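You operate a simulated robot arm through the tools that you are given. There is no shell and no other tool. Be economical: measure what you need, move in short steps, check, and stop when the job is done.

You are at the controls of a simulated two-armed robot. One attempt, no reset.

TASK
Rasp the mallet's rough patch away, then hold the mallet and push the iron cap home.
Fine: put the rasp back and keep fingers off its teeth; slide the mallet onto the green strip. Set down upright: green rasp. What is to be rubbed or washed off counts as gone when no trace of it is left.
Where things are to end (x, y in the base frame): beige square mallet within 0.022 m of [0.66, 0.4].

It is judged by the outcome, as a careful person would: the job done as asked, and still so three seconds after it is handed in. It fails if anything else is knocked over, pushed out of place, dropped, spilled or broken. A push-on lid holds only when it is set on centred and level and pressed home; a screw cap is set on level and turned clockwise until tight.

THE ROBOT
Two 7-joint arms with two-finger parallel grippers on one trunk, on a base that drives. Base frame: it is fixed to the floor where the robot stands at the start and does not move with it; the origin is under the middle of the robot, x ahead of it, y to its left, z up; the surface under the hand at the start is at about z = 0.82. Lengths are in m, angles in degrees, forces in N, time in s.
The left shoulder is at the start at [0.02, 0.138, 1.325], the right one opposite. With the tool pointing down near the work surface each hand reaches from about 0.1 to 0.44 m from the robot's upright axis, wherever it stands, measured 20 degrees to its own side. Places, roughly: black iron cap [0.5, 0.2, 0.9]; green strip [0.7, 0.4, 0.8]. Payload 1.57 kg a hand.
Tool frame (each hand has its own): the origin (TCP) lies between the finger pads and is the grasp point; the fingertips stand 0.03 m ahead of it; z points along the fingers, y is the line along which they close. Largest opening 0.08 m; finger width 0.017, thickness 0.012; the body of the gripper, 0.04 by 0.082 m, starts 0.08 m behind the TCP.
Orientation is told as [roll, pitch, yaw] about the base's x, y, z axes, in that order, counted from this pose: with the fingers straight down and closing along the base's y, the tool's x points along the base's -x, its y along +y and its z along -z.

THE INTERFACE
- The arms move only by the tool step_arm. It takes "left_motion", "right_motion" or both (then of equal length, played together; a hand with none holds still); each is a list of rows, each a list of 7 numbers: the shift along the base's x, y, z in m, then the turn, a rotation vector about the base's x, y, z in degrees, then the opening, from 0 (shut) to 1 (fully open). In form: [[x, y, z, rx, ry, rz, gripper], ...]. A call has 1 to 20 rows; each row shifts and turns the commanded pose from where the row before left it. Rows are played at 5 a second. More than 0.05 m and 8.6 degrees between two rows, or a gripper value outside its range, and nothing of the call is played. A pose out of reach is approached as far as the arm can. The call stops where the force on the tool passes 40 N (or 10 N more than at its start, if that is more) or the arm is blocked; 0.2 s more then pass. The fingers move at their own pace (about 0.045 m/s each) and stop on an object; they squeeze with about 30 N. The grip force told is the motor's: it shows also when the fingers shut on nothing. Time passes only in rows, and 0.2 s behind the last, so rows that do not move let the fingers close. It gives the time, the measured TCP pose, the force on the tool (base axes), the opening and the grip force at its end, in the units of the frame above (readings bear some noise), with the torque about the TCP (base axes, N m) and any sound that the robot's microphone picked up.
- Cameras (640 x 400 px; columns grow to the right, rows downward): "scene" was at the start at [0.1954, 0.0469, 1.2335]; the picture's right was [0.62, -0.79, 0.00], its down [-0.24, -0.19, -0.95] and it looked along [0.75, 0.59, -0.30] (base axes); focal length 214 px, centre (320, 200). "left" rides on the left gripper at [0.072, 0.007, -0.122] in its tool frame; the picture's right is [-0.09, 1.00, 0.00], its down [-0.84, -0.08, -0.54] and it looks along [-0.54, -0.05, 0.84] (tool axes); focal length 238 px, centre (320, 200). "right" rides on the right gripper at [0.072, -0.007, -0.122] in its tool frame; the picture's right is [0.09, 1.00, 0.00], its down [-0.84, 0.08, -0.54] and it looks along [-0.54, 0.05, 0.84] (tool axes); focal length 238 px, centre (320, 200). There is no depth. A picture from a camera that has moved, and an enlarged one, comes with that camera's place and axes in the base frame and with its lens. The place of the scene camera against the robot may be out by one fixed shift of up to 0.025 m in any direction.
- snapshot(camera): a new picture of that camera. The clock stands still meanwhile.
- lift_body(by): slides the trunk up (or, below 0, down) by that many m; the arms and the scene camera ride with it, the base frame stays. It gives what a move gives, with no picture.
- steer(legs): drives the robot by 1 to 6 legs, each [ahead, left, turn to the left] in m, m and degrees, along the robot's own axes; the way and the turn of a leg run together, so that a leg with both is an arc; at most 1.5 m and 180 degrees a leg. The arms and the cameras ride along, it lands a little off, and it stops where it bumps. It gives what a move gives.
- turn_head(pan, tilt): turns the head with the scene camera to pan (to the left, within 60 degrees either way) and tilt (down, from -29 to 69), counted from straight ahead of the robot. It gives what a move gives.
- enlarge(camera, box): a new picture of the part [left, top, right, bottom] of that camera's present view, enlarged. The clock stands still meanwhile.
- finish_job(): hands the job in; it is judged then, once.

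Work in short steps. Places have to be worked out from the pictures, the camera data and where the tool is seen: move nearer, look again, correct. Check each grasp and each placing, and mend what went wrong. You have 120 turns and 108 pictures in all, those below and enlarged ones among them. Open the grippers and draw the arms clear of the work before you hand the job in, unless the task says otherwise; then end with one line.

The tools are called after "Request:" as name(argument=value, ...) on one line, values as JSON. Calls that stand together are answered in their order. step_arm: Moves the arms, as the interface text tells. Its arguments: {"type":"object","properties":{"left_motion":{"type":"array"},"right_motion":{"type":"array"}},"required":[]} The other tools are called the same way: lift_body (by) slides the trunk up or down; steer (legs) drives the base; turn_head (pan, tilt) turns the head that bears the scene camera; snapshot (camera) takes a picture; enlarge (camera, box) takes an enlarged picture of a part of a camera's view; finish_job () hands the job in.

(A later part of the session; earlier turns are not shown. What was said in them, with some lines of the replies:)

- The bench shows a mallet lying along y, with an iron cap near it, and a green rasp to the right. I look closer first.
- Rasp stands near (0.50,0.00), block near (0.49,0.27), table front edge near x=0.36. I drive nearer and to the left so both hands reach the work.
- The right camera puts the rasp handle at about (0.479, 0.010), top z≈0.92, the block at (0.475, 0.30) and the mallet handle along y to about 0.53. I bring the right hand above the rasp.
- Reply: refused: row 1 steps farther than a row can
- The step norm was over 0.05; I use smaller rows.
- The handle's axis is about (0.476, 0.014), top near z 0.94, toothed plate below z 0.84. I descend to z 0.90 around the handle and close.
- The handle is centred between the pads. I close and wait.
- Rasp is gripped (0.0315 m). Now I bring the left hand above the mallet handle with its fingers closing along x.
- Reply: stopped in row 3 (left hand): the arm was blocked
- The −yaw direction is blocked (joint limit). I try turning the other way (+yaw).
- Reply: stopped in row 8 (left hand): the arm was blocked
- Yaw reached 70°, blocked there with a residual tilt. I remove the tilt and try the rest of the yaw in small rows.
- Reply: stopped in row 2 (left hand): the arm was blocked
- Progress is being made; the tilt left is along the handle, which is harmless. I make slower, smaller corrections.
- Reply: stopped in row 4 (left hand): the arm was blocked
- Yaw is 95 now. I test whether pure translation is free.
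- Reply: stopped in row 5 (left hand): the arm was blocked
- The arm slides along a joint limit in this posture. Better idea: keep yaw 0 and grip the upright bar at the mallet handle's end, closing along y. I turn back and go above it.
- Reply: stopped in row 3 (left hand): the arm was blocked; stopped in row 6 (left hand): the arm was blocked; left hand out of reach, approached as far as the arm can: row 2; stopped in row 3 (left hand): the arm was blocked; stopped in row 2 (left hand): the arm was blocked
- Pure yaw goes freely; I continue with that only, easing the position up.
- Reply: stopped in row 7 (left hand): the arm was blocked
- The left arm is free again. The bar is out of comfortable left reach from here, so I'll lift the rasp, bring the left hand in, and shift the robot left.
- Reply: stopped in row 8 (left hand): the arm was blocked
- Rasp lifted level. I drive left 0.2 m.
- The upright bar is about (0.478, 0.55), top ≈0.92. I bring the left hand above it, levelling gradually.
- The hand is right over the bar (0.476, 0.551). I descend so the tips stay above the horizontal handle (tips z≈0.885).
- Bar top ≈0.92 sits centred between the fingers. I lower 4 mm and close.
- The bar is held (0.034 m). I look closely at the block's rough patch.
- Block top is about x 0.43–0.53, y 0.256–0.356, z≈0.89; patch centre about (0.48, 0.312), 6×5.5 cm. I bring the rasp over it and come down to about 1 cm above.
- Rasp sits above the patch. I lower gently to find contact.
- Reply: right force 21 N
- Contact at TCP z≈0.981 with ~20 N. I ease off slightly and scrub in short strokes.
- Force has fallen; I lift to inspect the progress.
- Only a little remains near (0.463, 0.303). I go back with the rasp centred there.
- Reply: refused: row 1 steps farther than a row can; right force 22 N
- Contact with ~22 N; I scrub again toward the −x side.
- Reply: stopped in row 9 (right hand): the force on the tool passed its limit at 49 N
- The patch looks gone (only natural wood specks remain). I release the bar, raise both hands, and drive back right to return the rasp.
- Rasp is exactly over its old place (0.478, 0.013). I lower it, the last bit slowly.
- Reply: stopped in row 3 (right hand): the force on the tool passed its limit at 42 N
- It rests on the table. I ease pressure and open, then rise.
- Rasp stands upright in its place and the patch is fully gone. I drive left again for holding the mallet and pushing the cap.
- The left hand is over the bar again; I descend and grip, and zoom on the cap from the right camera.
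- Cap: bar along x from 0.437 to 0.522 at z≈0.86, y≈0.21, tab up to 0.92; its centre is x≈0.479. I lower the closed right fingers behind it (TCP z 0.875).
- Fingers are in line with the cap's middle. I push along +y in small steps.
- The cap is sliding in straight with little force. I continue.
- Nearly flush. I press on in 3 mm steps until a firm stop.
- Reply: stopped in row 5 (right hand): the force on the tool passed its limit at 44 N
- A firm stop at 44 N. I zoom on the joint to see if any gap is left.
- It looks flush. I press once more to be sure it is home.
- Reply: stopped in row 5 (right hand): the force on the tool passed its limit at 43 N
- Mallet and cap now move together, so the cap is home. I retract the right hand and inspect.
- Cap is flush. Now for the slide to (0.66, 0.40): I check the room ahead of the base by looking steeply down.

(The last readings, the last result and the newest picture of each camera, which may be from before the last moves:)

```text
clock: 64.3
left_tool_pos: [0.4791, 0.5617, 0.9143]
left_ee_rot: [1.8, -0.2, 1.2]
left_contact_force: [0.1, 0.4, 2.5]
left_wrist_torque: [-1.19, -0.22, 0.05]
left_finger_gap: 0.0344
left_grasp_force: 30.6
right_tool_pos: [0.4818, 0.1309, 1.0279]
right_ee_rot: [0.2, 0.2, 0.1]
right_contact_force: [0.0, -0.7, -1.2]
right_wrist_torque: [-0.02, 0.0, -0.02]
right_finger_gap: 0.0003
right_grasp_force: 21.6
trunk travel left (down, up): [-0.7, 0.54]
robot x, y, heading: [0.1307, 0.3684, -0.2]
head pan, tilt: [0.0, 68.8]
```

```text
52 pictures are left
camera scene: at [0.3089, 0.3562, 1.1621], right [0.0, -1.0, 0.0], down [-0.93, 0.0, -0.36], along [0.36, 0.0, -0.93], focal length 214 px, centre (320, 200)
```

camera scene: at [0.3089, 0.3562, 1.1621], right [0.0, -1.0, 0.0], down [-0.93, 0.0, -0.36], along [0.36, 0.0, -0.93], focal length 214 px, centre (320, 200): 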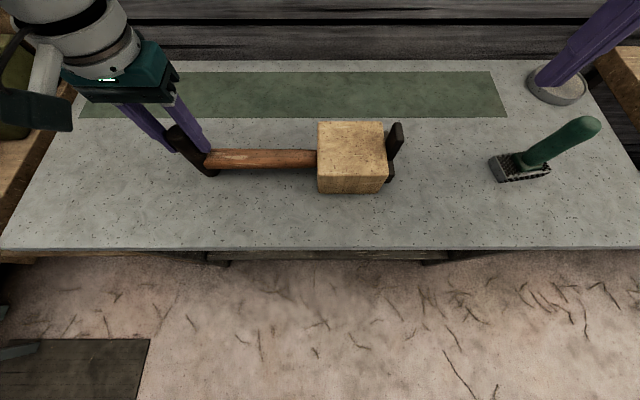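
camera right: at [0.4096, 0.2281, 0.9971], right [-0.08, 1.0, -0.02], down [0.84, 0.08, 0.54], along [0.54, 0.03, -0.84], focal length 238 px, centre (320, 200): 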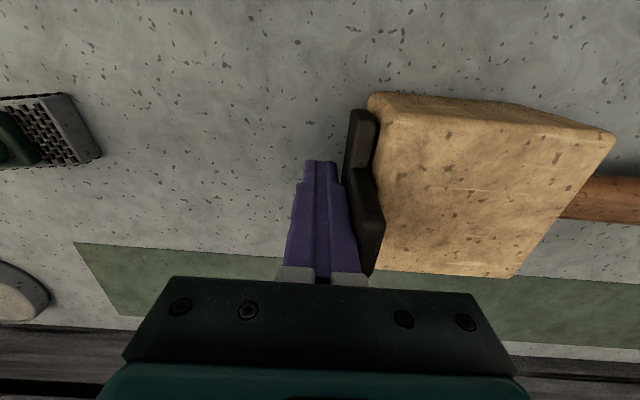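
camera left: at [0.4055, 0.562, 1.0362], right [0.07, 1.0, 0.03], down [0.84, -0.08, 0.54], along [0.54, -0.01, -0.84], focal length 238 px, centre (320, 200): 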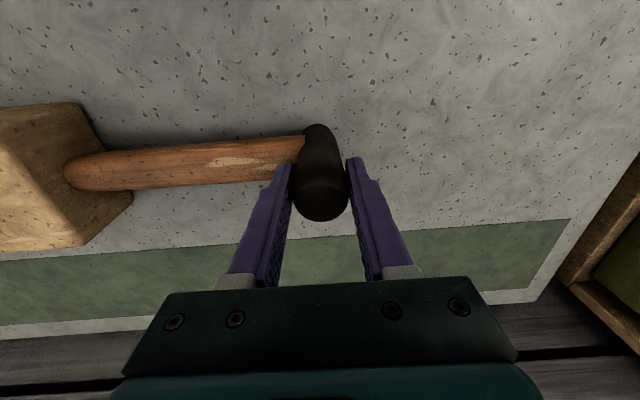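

The base has free floor ahead. Plan: right closed fingers against the block's −x face, left holding the bar, then drive the base so both push the mallet squarely. First I move the right hand to the robot side of the block and measure.

Request:
step_arm(right_motion=[[-0.03, 0.02, 0.01, 0, 0, 0, 0], [-0.03, 0.035, 0.01, 0, 0, 0, 0], [-0.03, 0.035, 0, 0, 0, 0, 0], [-0.01, 0.045, 0, 0, 0, 0, 0], [0.0, 0.045, 0, 0, 0, 0, 0], [0, 0, 0, 0, 0, 0, 0]])

Request:
snapshot(camera="right")

```text
clock: 65.5
left_tool_pos: [0.4799, 0.5628, 0.916]
left_ee_rot: [1.8, -0.3, 1.2]
left_contact_force: [0.8, 2.5, 3.1]
left_wrist_torque: [-1.29, 0.4, -0.14]
left_finger_gap: 0.0343
left_grasp_force: 30.0
right_tool_pos: [0.3856, 0.292, 1.0487]
right_ee_rot: [-1.1, 0.1, 1.5]
right_contact_force: [3.0, -27.4, 5.5]
right_wrist_torque: [4.05, 0.84, 2.11]
right_finger_gap: 0.0
right_grasp_force: 21.0
trunk travel left (down, up): [-0.7, 0.54]
robot x, y, heading: [0.1298, 0.3681, 0.1]
head pan, tilt: [0.0, 68.8]
stopped in row 6 (right hand): the force on the tool passed its limit at 133 N (the readings are from after the stop); the commanded pose is now the measured one
```

```text
51 pictures are left
camera right: at [0.3139, 0.2867, 1.1695], right [-0.12, 0.99, -0.02], down [0.83, 0.11, 0.54], along [0.54, 0.05, -0.84], focal length 238 px, centre (320, 200)
```

right: 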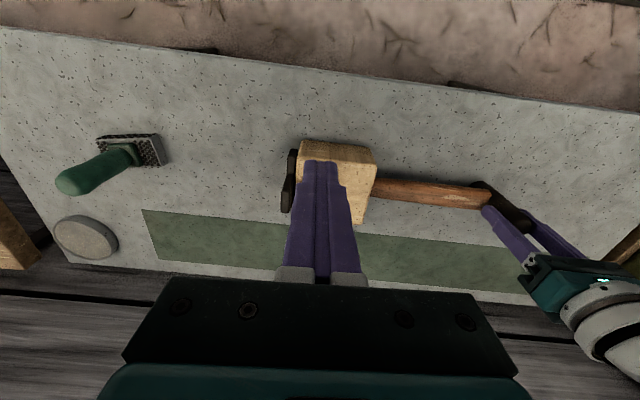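

The right hand's camera bumped the robot's own head. I back it off, then turn the head up and left out of the way.

Request:
step_arm(right_motion=[[0.01, -0.03, 0, 1, 0, -1.5, 0], [0.02, -0.03, 0, 0, 0, 0, 0], [0.01, -0.02, 0, 0, 0, 0, 0]])

Request:
turn_head(pan=35, tilt=25)

Request:
snapshot(camera="scene")

Request:
snapshot(camera="right")

```text
clock: 66.3
left_tool_pos: [0.4792, 0.5624, 0.9144]
left_ee_rot: [1.8, -0.4, 1.3]
left_contact_force: [1.0, 1.0, 2.5]
left_wrist_torque: [-1.16, 0.11, 0.03]
left_finger_gap: 0.0341
left_grasp_force: 30.0
right_tool_pos: [0.4256, 0.2119, 1.0482]
right_ee_rot: [-0.1, 0.0, -0.2]
right_contact_force: [0.3, 0.9, 1.0]
right_wrist_torque: [0.01, -0.01, 0.01]
right_finger_gap: 0.0
right_grasp_force: 21.7
trunk travel left (down, up): [-0.7, 0.54]
robot x, y, heading: [0.1311, 0.3691, -0.4]
head pan, tilt: [0.0, 68.8]
```

```text
clock: 67.5
left_tool_pos: [0.4803, 0.5626, 0.9146]
left_ee_rot: [1.9, -0.3, 1.2]
left_contact_force: [0.5, 1.4, 2.5]
left_wrist_torque: [-1.1, -0.16, 0.03]
left_finger_gap: 0.0346
left_grasp_force: 29.7
right_tool_pos: [0.4256, 0.2137, 1.0472]
right_ee_rot: [0.0, -0.1, -0.2]
right_contact_force: [-0.4, 0.0, 0.0]
right_wrist_torque: [-0.01, 0.01, -0.01]
right_finger_gap: 0.0
right_grasp_force: 21.4
trunk travel left (down, up): [-0.7, 0.54]
robot x, y, heading: [0.1336, 0.364, -0.2]
head pan, tilt: [35.0, 25.0]
```

```text
50 pictures are left
camera scene: at [0.3286, 0.4092, 1.2215], right [0.57, -0.82, 0.0], down [-0.35, -0.24, -0.91], along [0.74, 0.52, -0.42], focal length 214 px, centre (320, 200)
```

scene: 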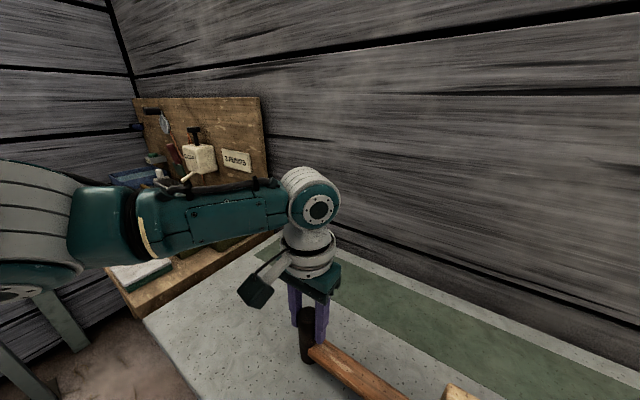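

```text
49 pictures are left
camera right: at [0.3541, 0.2066, 1.1686], right [-0.09, 1.0, 0.0], down [0.84, 0.07, 0.54], along [0.54, 0.05, -0.84], focal length 238 px, centre (320, 200)
```

right: 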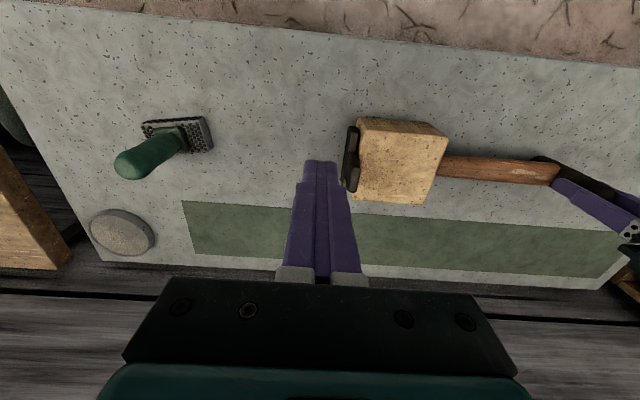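

Request:
enlarge(camera="right", box=[330, 100, 470, 220])

```text
3.33 times, centred on (400, 160) of right
camera zoom: at [0.3541, 0.2066, 1.1686], right [-0.09, 1.0, 0.0], down [0.84, 0.07, 0.54], along [0.54, 0.05, -0.84], focal length 794 px, centre (53, 333)
```

zoom: 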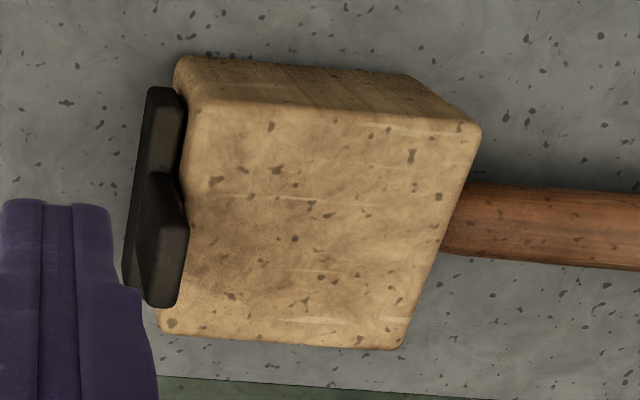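

Block top centre is about (0.476, 0.3145), level; needed shift is (+0.184, +0.0855). I move the head further away, lower the right fingers beside the block's −x side, then slide them to its middle.

Request:
turn_head(pan=55, tilt=0)

Request:
step_arm(right_motion=[[-0.03, 0, 0, 0, 0, 0, 0], [0, 0, -0.045, 0, 0, 0, 0], [0, 0, -0.045, 0, 0, 0, 0], [0, 0, -0.045, 0, 0, 0, 0], [0, 0, -0.032, 0, 0, 0, 0], [0, 0.02, 0, 0, 0, 0, 0], [0, 0.02, 0, 0, 0, 0, 0], [0, 0.02, 0, 0, 0, 0, 0], [0, 0.02, 0, 0, 0, 0, 0], [0, 0.02, 0, 0, 0, 0, 0], [0, 0, 0, 0, 0, 0, 0]])

Request:
snapshot(camera="right")

```text
clock: 68.3
left_tool_pos: [0.4792, 0.562, 0.9144]
left_ee_rot: [1.7, -0.1, 1.2]
left_contact_force: [0.4, 0.8, 3.6]
left_wrist_torque: [-1.17, -0.15, 0.05]
left_finger_gap: 0.0346
left_grasp_force: 29.5
right_tool_pos: [0.4254, 0.2134, 1.0471]
right_ee_rot: [0.0, 0.0, -0.3]
right_contact_force: [-0.2, 0.9, -0.1]
right_wrist_torque: [0.01, 0.0, 0.0]
right_finger_gap: 0.0001
right_grasp_force: 21.5
trunk travel left (down, up): [-0.7, 0.54]
robot x, y, heading: [0.1288, 0.3649, -0.4]
head pan, tilt: [55.0, 0.0]
```

```text
clock: 70.7
left_tool_pos: [0.4791, 0.562, 0.9143]
left_ee_rot: [1.7, -0.2, 1.1]
left_contact_force: [-0.5, 1.6, 2.9]
left_wrist_torque: [-1.16, 0.0, -0.01]
left_finger_gap: 0.0344
left_grasp_force: 29.3
right_tool_pos: [0.3938, 0.3135, 0.8797]
right_ee_rot: [-0.1, 0.1, -0.4]
right_contact_force: [-1.2, -0.1, -0.6]
right_wrist_torque: [-0.01, 0.02, 0.0]
right_finger_gap: 0.0
right_grasp_force: 21.4
trunk travel left (down, up): [-0.7, 0.54]
robot x, y, heading: [0.1282, 0.3655, -0.2]
head pan, tilt: [55.0, 0.0]
```

```text
47 pictures are left
camera right: at [0.3235, 0.308, 1.0022], right [-0.09, 1.0, 0.0], down [0.84, 0.07, 0.54], along [0.54, 0.05, -0.84], focal length 238 px, centre (320, 200)
```

right: 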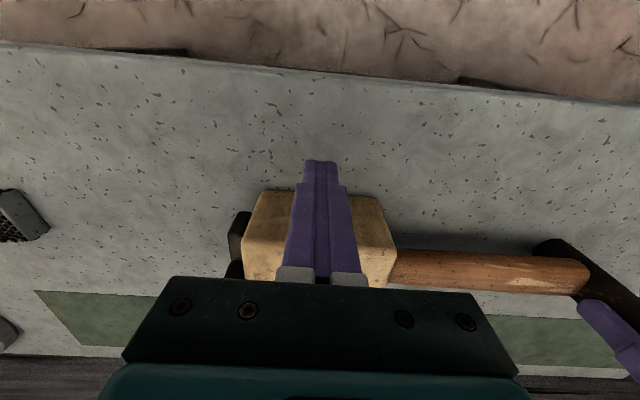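

Fingers are beside the block's middle. I advance to light contact.

Request:
step_arm(right_motion=[[0.012, 0, 0, 0, 0, 0, 0], [0.008, 0, 0, 0, 0, 0, 0], [0.003, 0, 0, 0, 0, 0, 0], [0.002, 0, 0, 0, 0, 0, 0], [0, 0, 0, 0, 0, 0, 0]])

```text
clock: 71.9
left_tool_pos: [0.4788, 0.5625, 0.9128]
left_ee_rot: [1.8, -0.2, 1.2]
left_contact_force: [0.7, 0.9, 3.2]
left_wrist_torque: [-1.14, -0.02, 0.04]
left_finger_gap: 0.0344
left_grasp_force: 29.6
right_tool_pos: [0.4201, 0.3126, 0.8807]
right_ee_rot: [0.0, 0.1, -0.2]
right_contact_force: [0.6, 0.2, -0.2]
right_wrist_torque: [-0.03, 0.01, -0.01]
right_finger_gap: 0.0002
right_grasp_force: 21.2
trunk travel left (down, up): [-0.7, 0.54]
robot x, y, heading: [0.136, 0.3671, -0.4]
head pan, tilt: [55.0, 0.0]
```

Nearly touching. I drive a first small leg to see that the mallet slides squarely and the base has room.

Request:
steer(legs=[[0.06, 0.028, 0]])

Request:
snapshot(camera="right")

Request:
snapshot(camera="left")

```text
clock: 72.9
left_tool_pos: [0.5399, 0.5908, 0.9145]
left_ee_rot: [1.9, -0.3, 1.4]
left_contact_force: [-1.3, 4.4, 3.1]
left_wrist_torque: [-1.2, -0.86, 0.28]
left_finger_gap: 0.0346
left_grasp_force: 29.8
right_tool_pos: [0.4804, 0.3428, 0.8817]
right_ee_rot: [-0.1, 0.0, -0.2]
right_contact_force: [0.0, -0.3, -0.1]
right_wrist_torque: [0.02, 0.0, 0.02]
right_finger_gap: 0.0
right_grasp_force: 20.9
trunk travel left (down, up): [-0.7, 0.54]
robot x, y, heading: [0.1921, 0.3991, -0.0]
head pan, tilt: [55.0, 0.0]
```

```text
46 pictures are left
camera right: at [0.4094, 0.3359, 1.0028], right [-0.09, 1.0, 0.0], down [0.84, 0.07, 0.54], along [0.54, 0.05, -0.84], focal length 238 px, centre (320, 200)
```

right: 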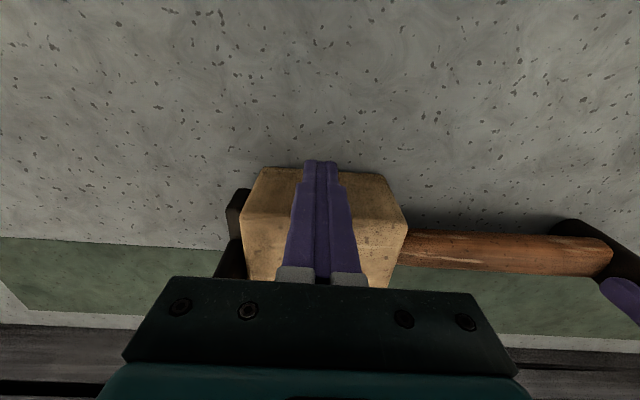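

```text
45 pictures are left
camera left: at [0.4656, 0.5915, 1.0363], right [0.07, 1.0, 0.03], down [0.84, -0.08, 0.54], along [0.54, -0.01, -0.84], focal length 238 px, centre (320, 200)
```

left: 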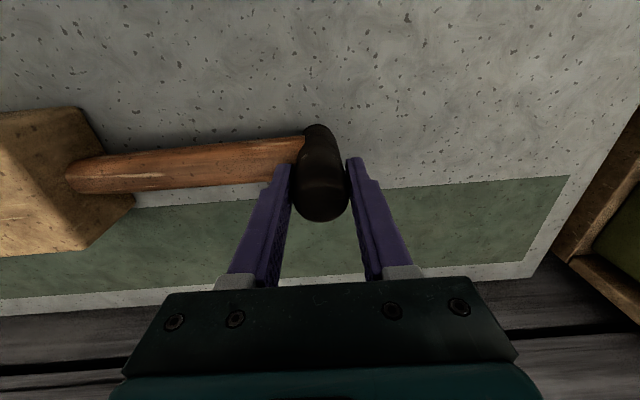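

It slides squarely. I continue with another leg.

Request:
steer(legs=[[0.06, 0.028, 0]])

Request:
snapshot(camera="right")

```text
clock: 73.9
left_tool_pos: [0.5999, 0.6209, 0.9146]
left_ee_rot: [2.0, -0.4, 1.1]
left_contact_force: [1.1, 3.4, 3.5]
left_wrist_torque: [-0.95, -0.48, 0.33]
left_finger_gap: 0.0344
left_grasp_force: 30.0
right_tool_pos: [0.5401, 0.3704, 0.8815]
right_ee_rot: [-0.1, 0.1, -0.4]
right_contact_force: [0.5, 0.2, -0.1]
right_wrist_torque: [0.03, -0.02, -0.02]
right_finger_gap: 0.0
right_grasp_force: 21.2
trunk travel left (down, up): [-0.7, 0.54]
robot x, y, heading: [0.2515, 0.4234, -0.2]
head pan, tilt: [55.0, 0.0]
```

```text
44 pictures are left
camera right: at [0.4687, 0.3635, 1.0028], right [-0.09, 1.0, 0.0], down [0.84, 0.07, 0.54], along [0.54, 0.05, -0.84], focal length 238 px, centre (320, 200)
```

right: 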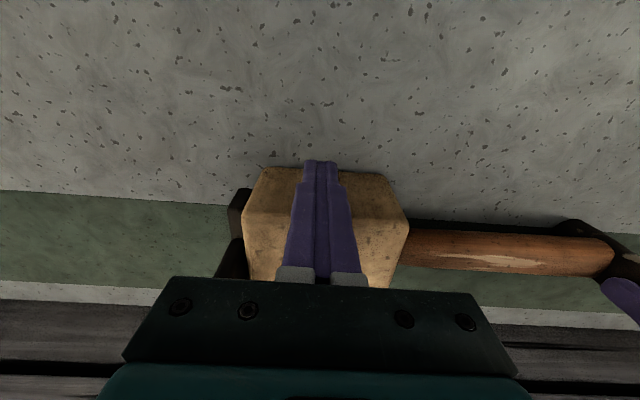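

Remaining about (0.063, 0.027). I drive the last leg.

Request:
steer(legs=[[0.06, 0.026, 0]])

Request:
snapshot(camera="right")

```text
clock: 74.9
left_tool_pos: [0.6582, 0.6456, 0.9148]
left_ee_rot: [2.2, -0.4, 1.3]
left_contact_force: [1.4, 3.7, 3.4]
left_wrist_torque: [-1.08, -0.14, 0.36]
left_finger_gap: 0.0345
left_grasp_force: 30.1
right_tool_pos: [0.5994, 0.3955, 0.8818]
right_ee_rot: [0.0, -0.1, -0.5]
right_contact_force: [-0.3, 1.1, 0.3]
right_wrist_torque: [0.0, 0.03, 0.0]
right_finger_gap: 0.0002
right_grasp_force: 21.9
trunk travel left (down, up): [-0.7, 0.54]
robot x, y, heading: [0.3082, 0.4496, -0.1]
head pan, tilt: [55.0, 0.0]
```

```text
43 pictures are left
camera right: at [0.5273, 0.3892, 1.0028], right [-0.09, 1.0, 0.0], down [0.84, 0.07, 0.54], along [0.54, 0.05, -0.84], focal length 238 px, centre (320, 200)
```

right: 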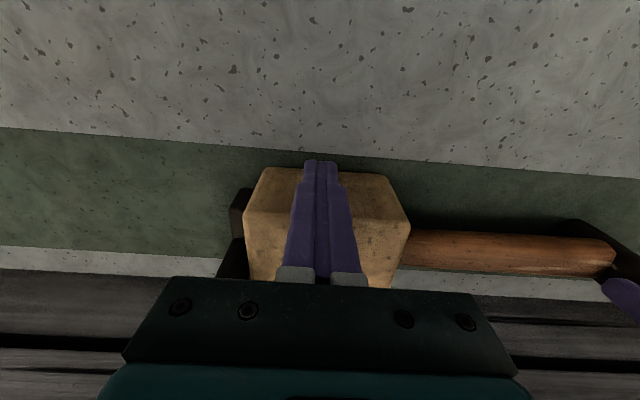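

The block should be at about (0.657, 0.398). I retreat the right hand the way it came, then release the left and rise.

Request:
step_arm(right_motion=[[-0.024, 0, 0, 0, 0, 0, 0], [0, -0.03, 0, 0, 0, 0, 0], [0, -0.035, 0, 0, 0, 0, 0], [0, -0.035, 0, 0, 0, 0, 0], [0, 0, 0.045, 0, 0, 0, 0], [0, 0, 0.045, 0, 0, 0, 0], [0, 0, 0.045, 0, 0, 0, 0], [0, 0, 0.035, 0, 0, 0, 0], [0, 0, 0, 0, 0, 0, 0]])

Request:
snapshot(camera="right")

Request:
enlarge(camera="right", box=[330, 100, 470, 220])

```text
clock: 76.9
left_tool_pos: [0.658, 0.6468, 0.9144]
left_ee_rot: [2.1, -0.4, 1.3]
left_contact_force: [-0.1, 1.6, 3.1]
left_wrist_torque: [-1.15, -0.18, 0.08]
left_finger_gap: 0.0345
left_grasp_force: 29.7
right_tool_pos: [0.5739, 0.295, 1.0502]
right_ee_rot: [-0.1, -0.1, -0.4]
right_contact_force: [-0.1, 0.6, 0.1]
right_wrist_torque: [0.01, -0.01, 0.0]
right_finger_gap: 0.0
right_grasp_force: 21.7
trunk travel left (down, up): [-0.7, 0.54]
robot x, y, heading: [0.3087, 0.4489, -0.2]
head pan, tilt: [55.0, 0.0]
```

```text
42 pictures are left
camera right: at [0.5023, 0.2882, 1.1712], right [-0.09, 1.0, 0.0], down [0.84, 0.07, 0.54], along [0.54, 0.05, -0.84], focal length 238 px, centre (320, 200)
```

right: 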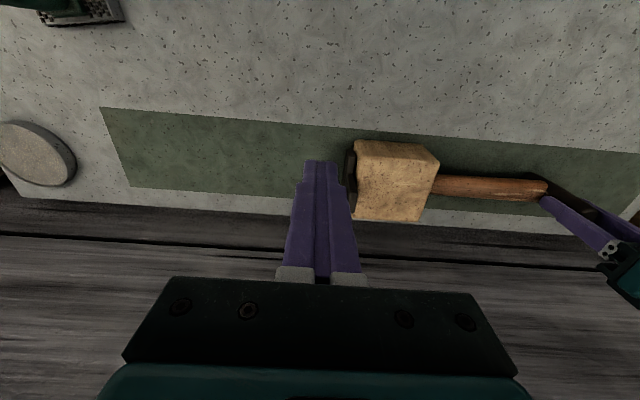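

```text
3.33 times, centred on (400, 160) of right
camera zoom: at [0.5023, 0.2882, 1.1712], right [-0.09, 1.0, 0.0], down [0.84, 0.07, 0.54], along [0.54, 0.05, -0.84], focal length 794 px, centre (53, 333)
```

zoom: 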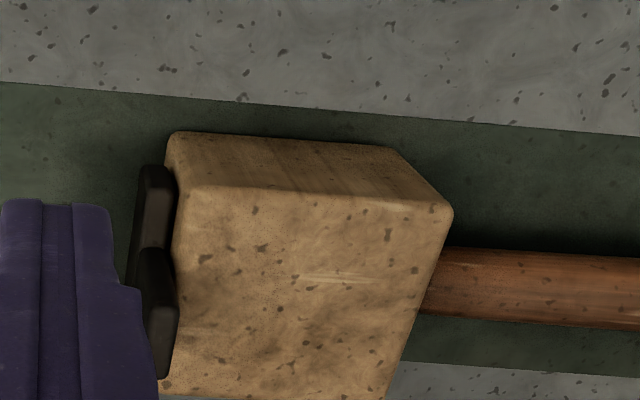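

Block centre is about (0.656, 0.396), on the strip. I open the left hand, wait, and rise.

Request:
step_arm(left_motion=[[0, 0, 0, 0, 0, 0, 0.3], [0, 0, 0, 0, 0, 0, 0.6], [0, 0, 0, 0, 0, 0, 1], [0, 0, 0, 0, 0, 0, 1], [0, 0, 0, 0, 0, 0, 1], [0, 0, 0.04, 0, 0, 0, 1], [0, 0, 0.045, 0, 0, 0, 1], [0, 0, 0.045, 0, 0, 0, 1], [0, 0, 0, 0, 0, 0, 1]], right_motion=[[0, 0, 0, 0, 0, 0, 0], [0, 0, 0, 0, 0, 0, 0], [0, 0, 0, 0, 0, 0, 0], [0, 0, 0, 0, 0, 0, 0], [0, 0, 0, 0, 0, 0, 0], [0, 0, 0, 0, 0, 0, 0.5], [0, 0, 0, 0, 0, 0, 1], [0, 0, 0, 0, 0, 0, 1], [0, 0, 0, 0, 0, 0, 1]])

Request:
steer(legs=[[-0.2, 0, 0]])

Request:
turn_head(pan=0, tilt=40)

Request:
snapshot(camera="scene")

Request:
snapshot(camera="right")

```text
clock: 78.9
left_tool_pos: [0.6583, 0.6454, 1.0456]
left_ee_rot: [2.0, -0.4, 1.3]
left_contact_force: [-0.6, 0.3, 0.6]
left_wrist_torque: [-0.01, 0.03, 0.02]
left_finger_gap: 0.0799
left_grasp_force: 0.1
right_tool_pos: [0.5737, 0.2943, 1.0492]
right_ee_rot: [-0.1, 0.0, -0.4]
right_contact_force: [0.7, 0.1, 0.5]
right_wrist_torque: [0.01, 0.0, -0.02]
right_finger_gap: 0.0802
right_grasp_force: 0.0
trunk travel left (down, up): [-0.7, 0.54]
robot x, y, heading: [0.31, 0.4443, -0.3]
head pan, tilt: [55.0, 0.0]
```

```text
clock: 80.5
left_tool_pos: [0.458, 0.6468, 1.0442]
left_ee_rot: [2.1, -0.4, 1.3]
left_contact_force: [-0.2, -0.6, 0.1]
left_wrist_torque: [0.0, 0.01, 0.02]
left_finger_gap: 0.0798
left_grasp_force: 0.0
right_tool_pos: [0.3725, 0.2952, 1.0493]
right_ee_rot: [-0.1, 0.0, -0.4]
right_contact_force: [0.1, 0.5, -0.6]
right_wrist_torque: [-0.03, -0.01, 0.0]
right_finger_gap: 0.0798
right_grasp_force: 0.0
trunk travel left (down, up): [-0.7, 0.54]
robot x, y, heading: [0.1058, 0.451, -0.5]
head pan, tilt: [55.0, 0.0]
```

```text
clock: 81.8
left_tool_pos: [0.4588, 0.6475, 1.0437]
left_ee_rot: [2.1, -0.3, 1.2]
left_contact_force: [0.1, -0.2, -0.8]
left_wrist_torque: [-0.02, 0.01, -0.02]
left_finger_gap: 0.0801
left_grasp_force: 0.1
right_tool_pos: [0.3743, 0.295, 1.0487]
right_ee_rot: [-0.1, 0.0, -0.5]
right_contact_force: [0.3, -0.7, 0.2]
right_wrist_torque: [-0.02, 0.0, 0.01]
right_finger_gap: 0.0801
right_grasp_force: 0.1
trunk travel left (down, up): [-0.7, 0.54]
robot x, y, heading: [0.1074, 0.4493, -0.4]
head pan, tilt: [0.0, 40.0]
```

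```text
40 pictures are left
camera scene: at [0.3155, 0.4391, 1.1982], right [0.0, -1.0, 0.0], down [-0.64, 0.0, -0.77], along [0.77, 0.0, -0.64], focal length 214 px, centre (320, 200)
```

scene: 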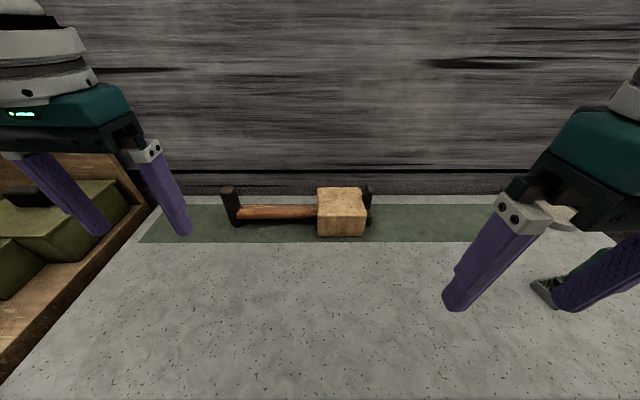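

```text
39 pictures are left
camera right: at [0.3021, 0.289, 1.1708], right [-0.09, 1.0, 0.0], down [0.84, 0.07, 0.54], along [0.54, 0.05, -0.84], focal length 238 px, centre (320, 200)
```

right: 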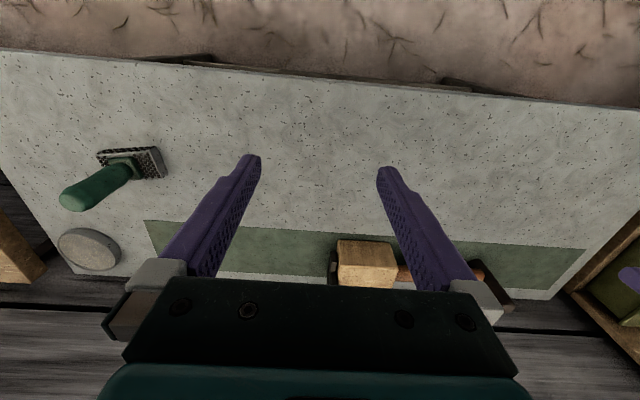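

The mallet lies on the strip, rasp upright. One last close look at the head.

Request:
enlarge(camera="scene", box=[300, 170, 390, 245])

Request:
enlarge(camera="right", box=[315, 225, 415, 295])

```text
5.33 times, centred on (345, 208) of scene
camera zoom: at [0.3155, 0.4391, 1.1982], right [0.0, -1.0, 0.0], down [-0.64, 0.0, -0.77], along [0.77, 0.0, -0.64], focal length 1144 px, centre (187, 160)
```

zoom: 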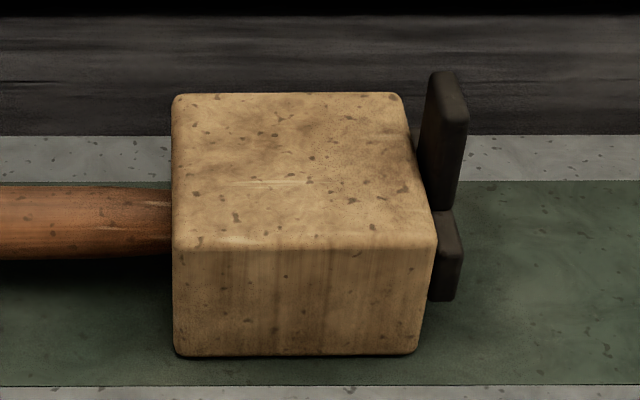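

```text
5.71 times, centred on (365, 260) of right
camera zoom: at [0.3021, 0.289, 1.1708], right [-0.09, 1.0, 0.0], down [0.84, 0.07, 0.54], along [0.54, 0.05, -0.84], focal length 1362 px, centre (63, -143)
```

zoom: 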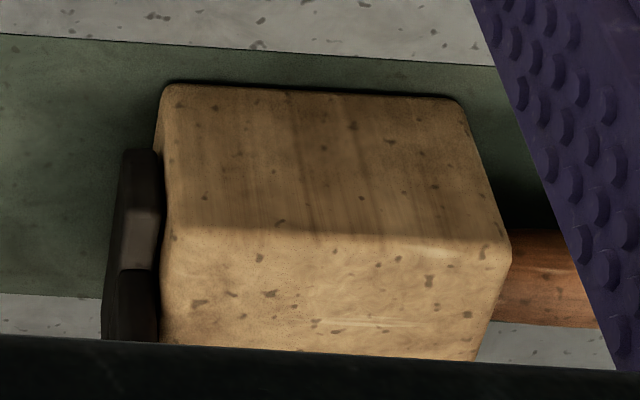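

There may be a hairline between cap and block; I zoom in harder on it.

Request:
enlarge(camera="right", box=[325, 240, 355, 285])

Request:
enlarge(camera="scene", box=[355, 180, 395, 230])

```text
8.89 times, centred on (340, 262) of right
camera zoom: at [0.3021, 0.289, 1.1708], right [-0.09, 1.0, 0.0], down [0.84, 0.07, 0.54], along [0.54, 0.05, -0.84], focal length 2119 px, centre (142, -356)
```

zoom: 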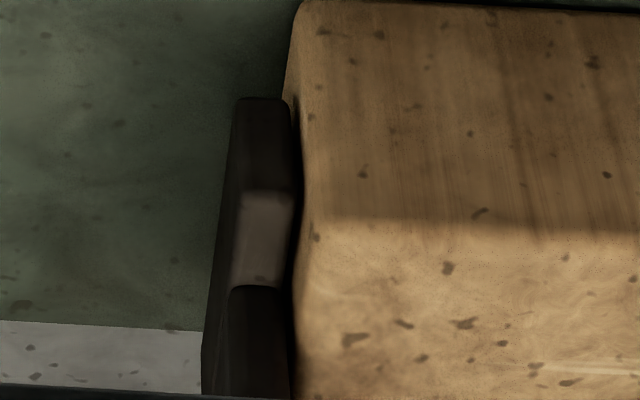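

```text
8.00 times, centred on (375, 205) of scene
camera zoom: at [0.3155, 0.4391, 1.1982], right [0.0, -1.0, 0.0], down [-0.64, 0.0, -0.77], along [0.77, 0.0, -0.64], focal length 1716 px, centre (-120, 160)
```

zoom: 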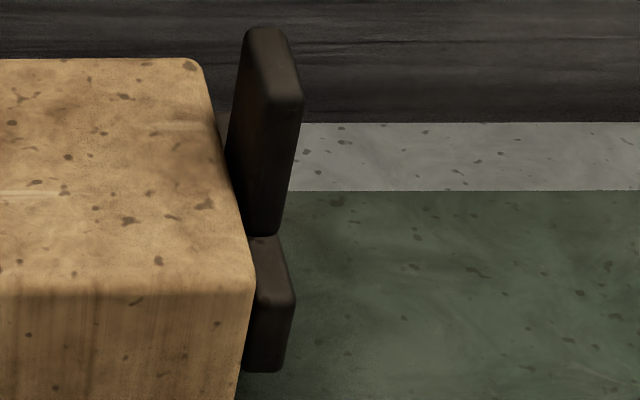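

The cap sits flush with no prong showing, the patch is gone, the rasp is upright in place, and both hands are open and clear. I hand in.

Request:
finish_job()

```text
The job is handed in.
```

The job is handed in: the rough patch shows no trace, the iron cap is pressed flush, the mallet head sits at about (0.656, 0.396) on the green strip, and the rasp stands upright back in its place.
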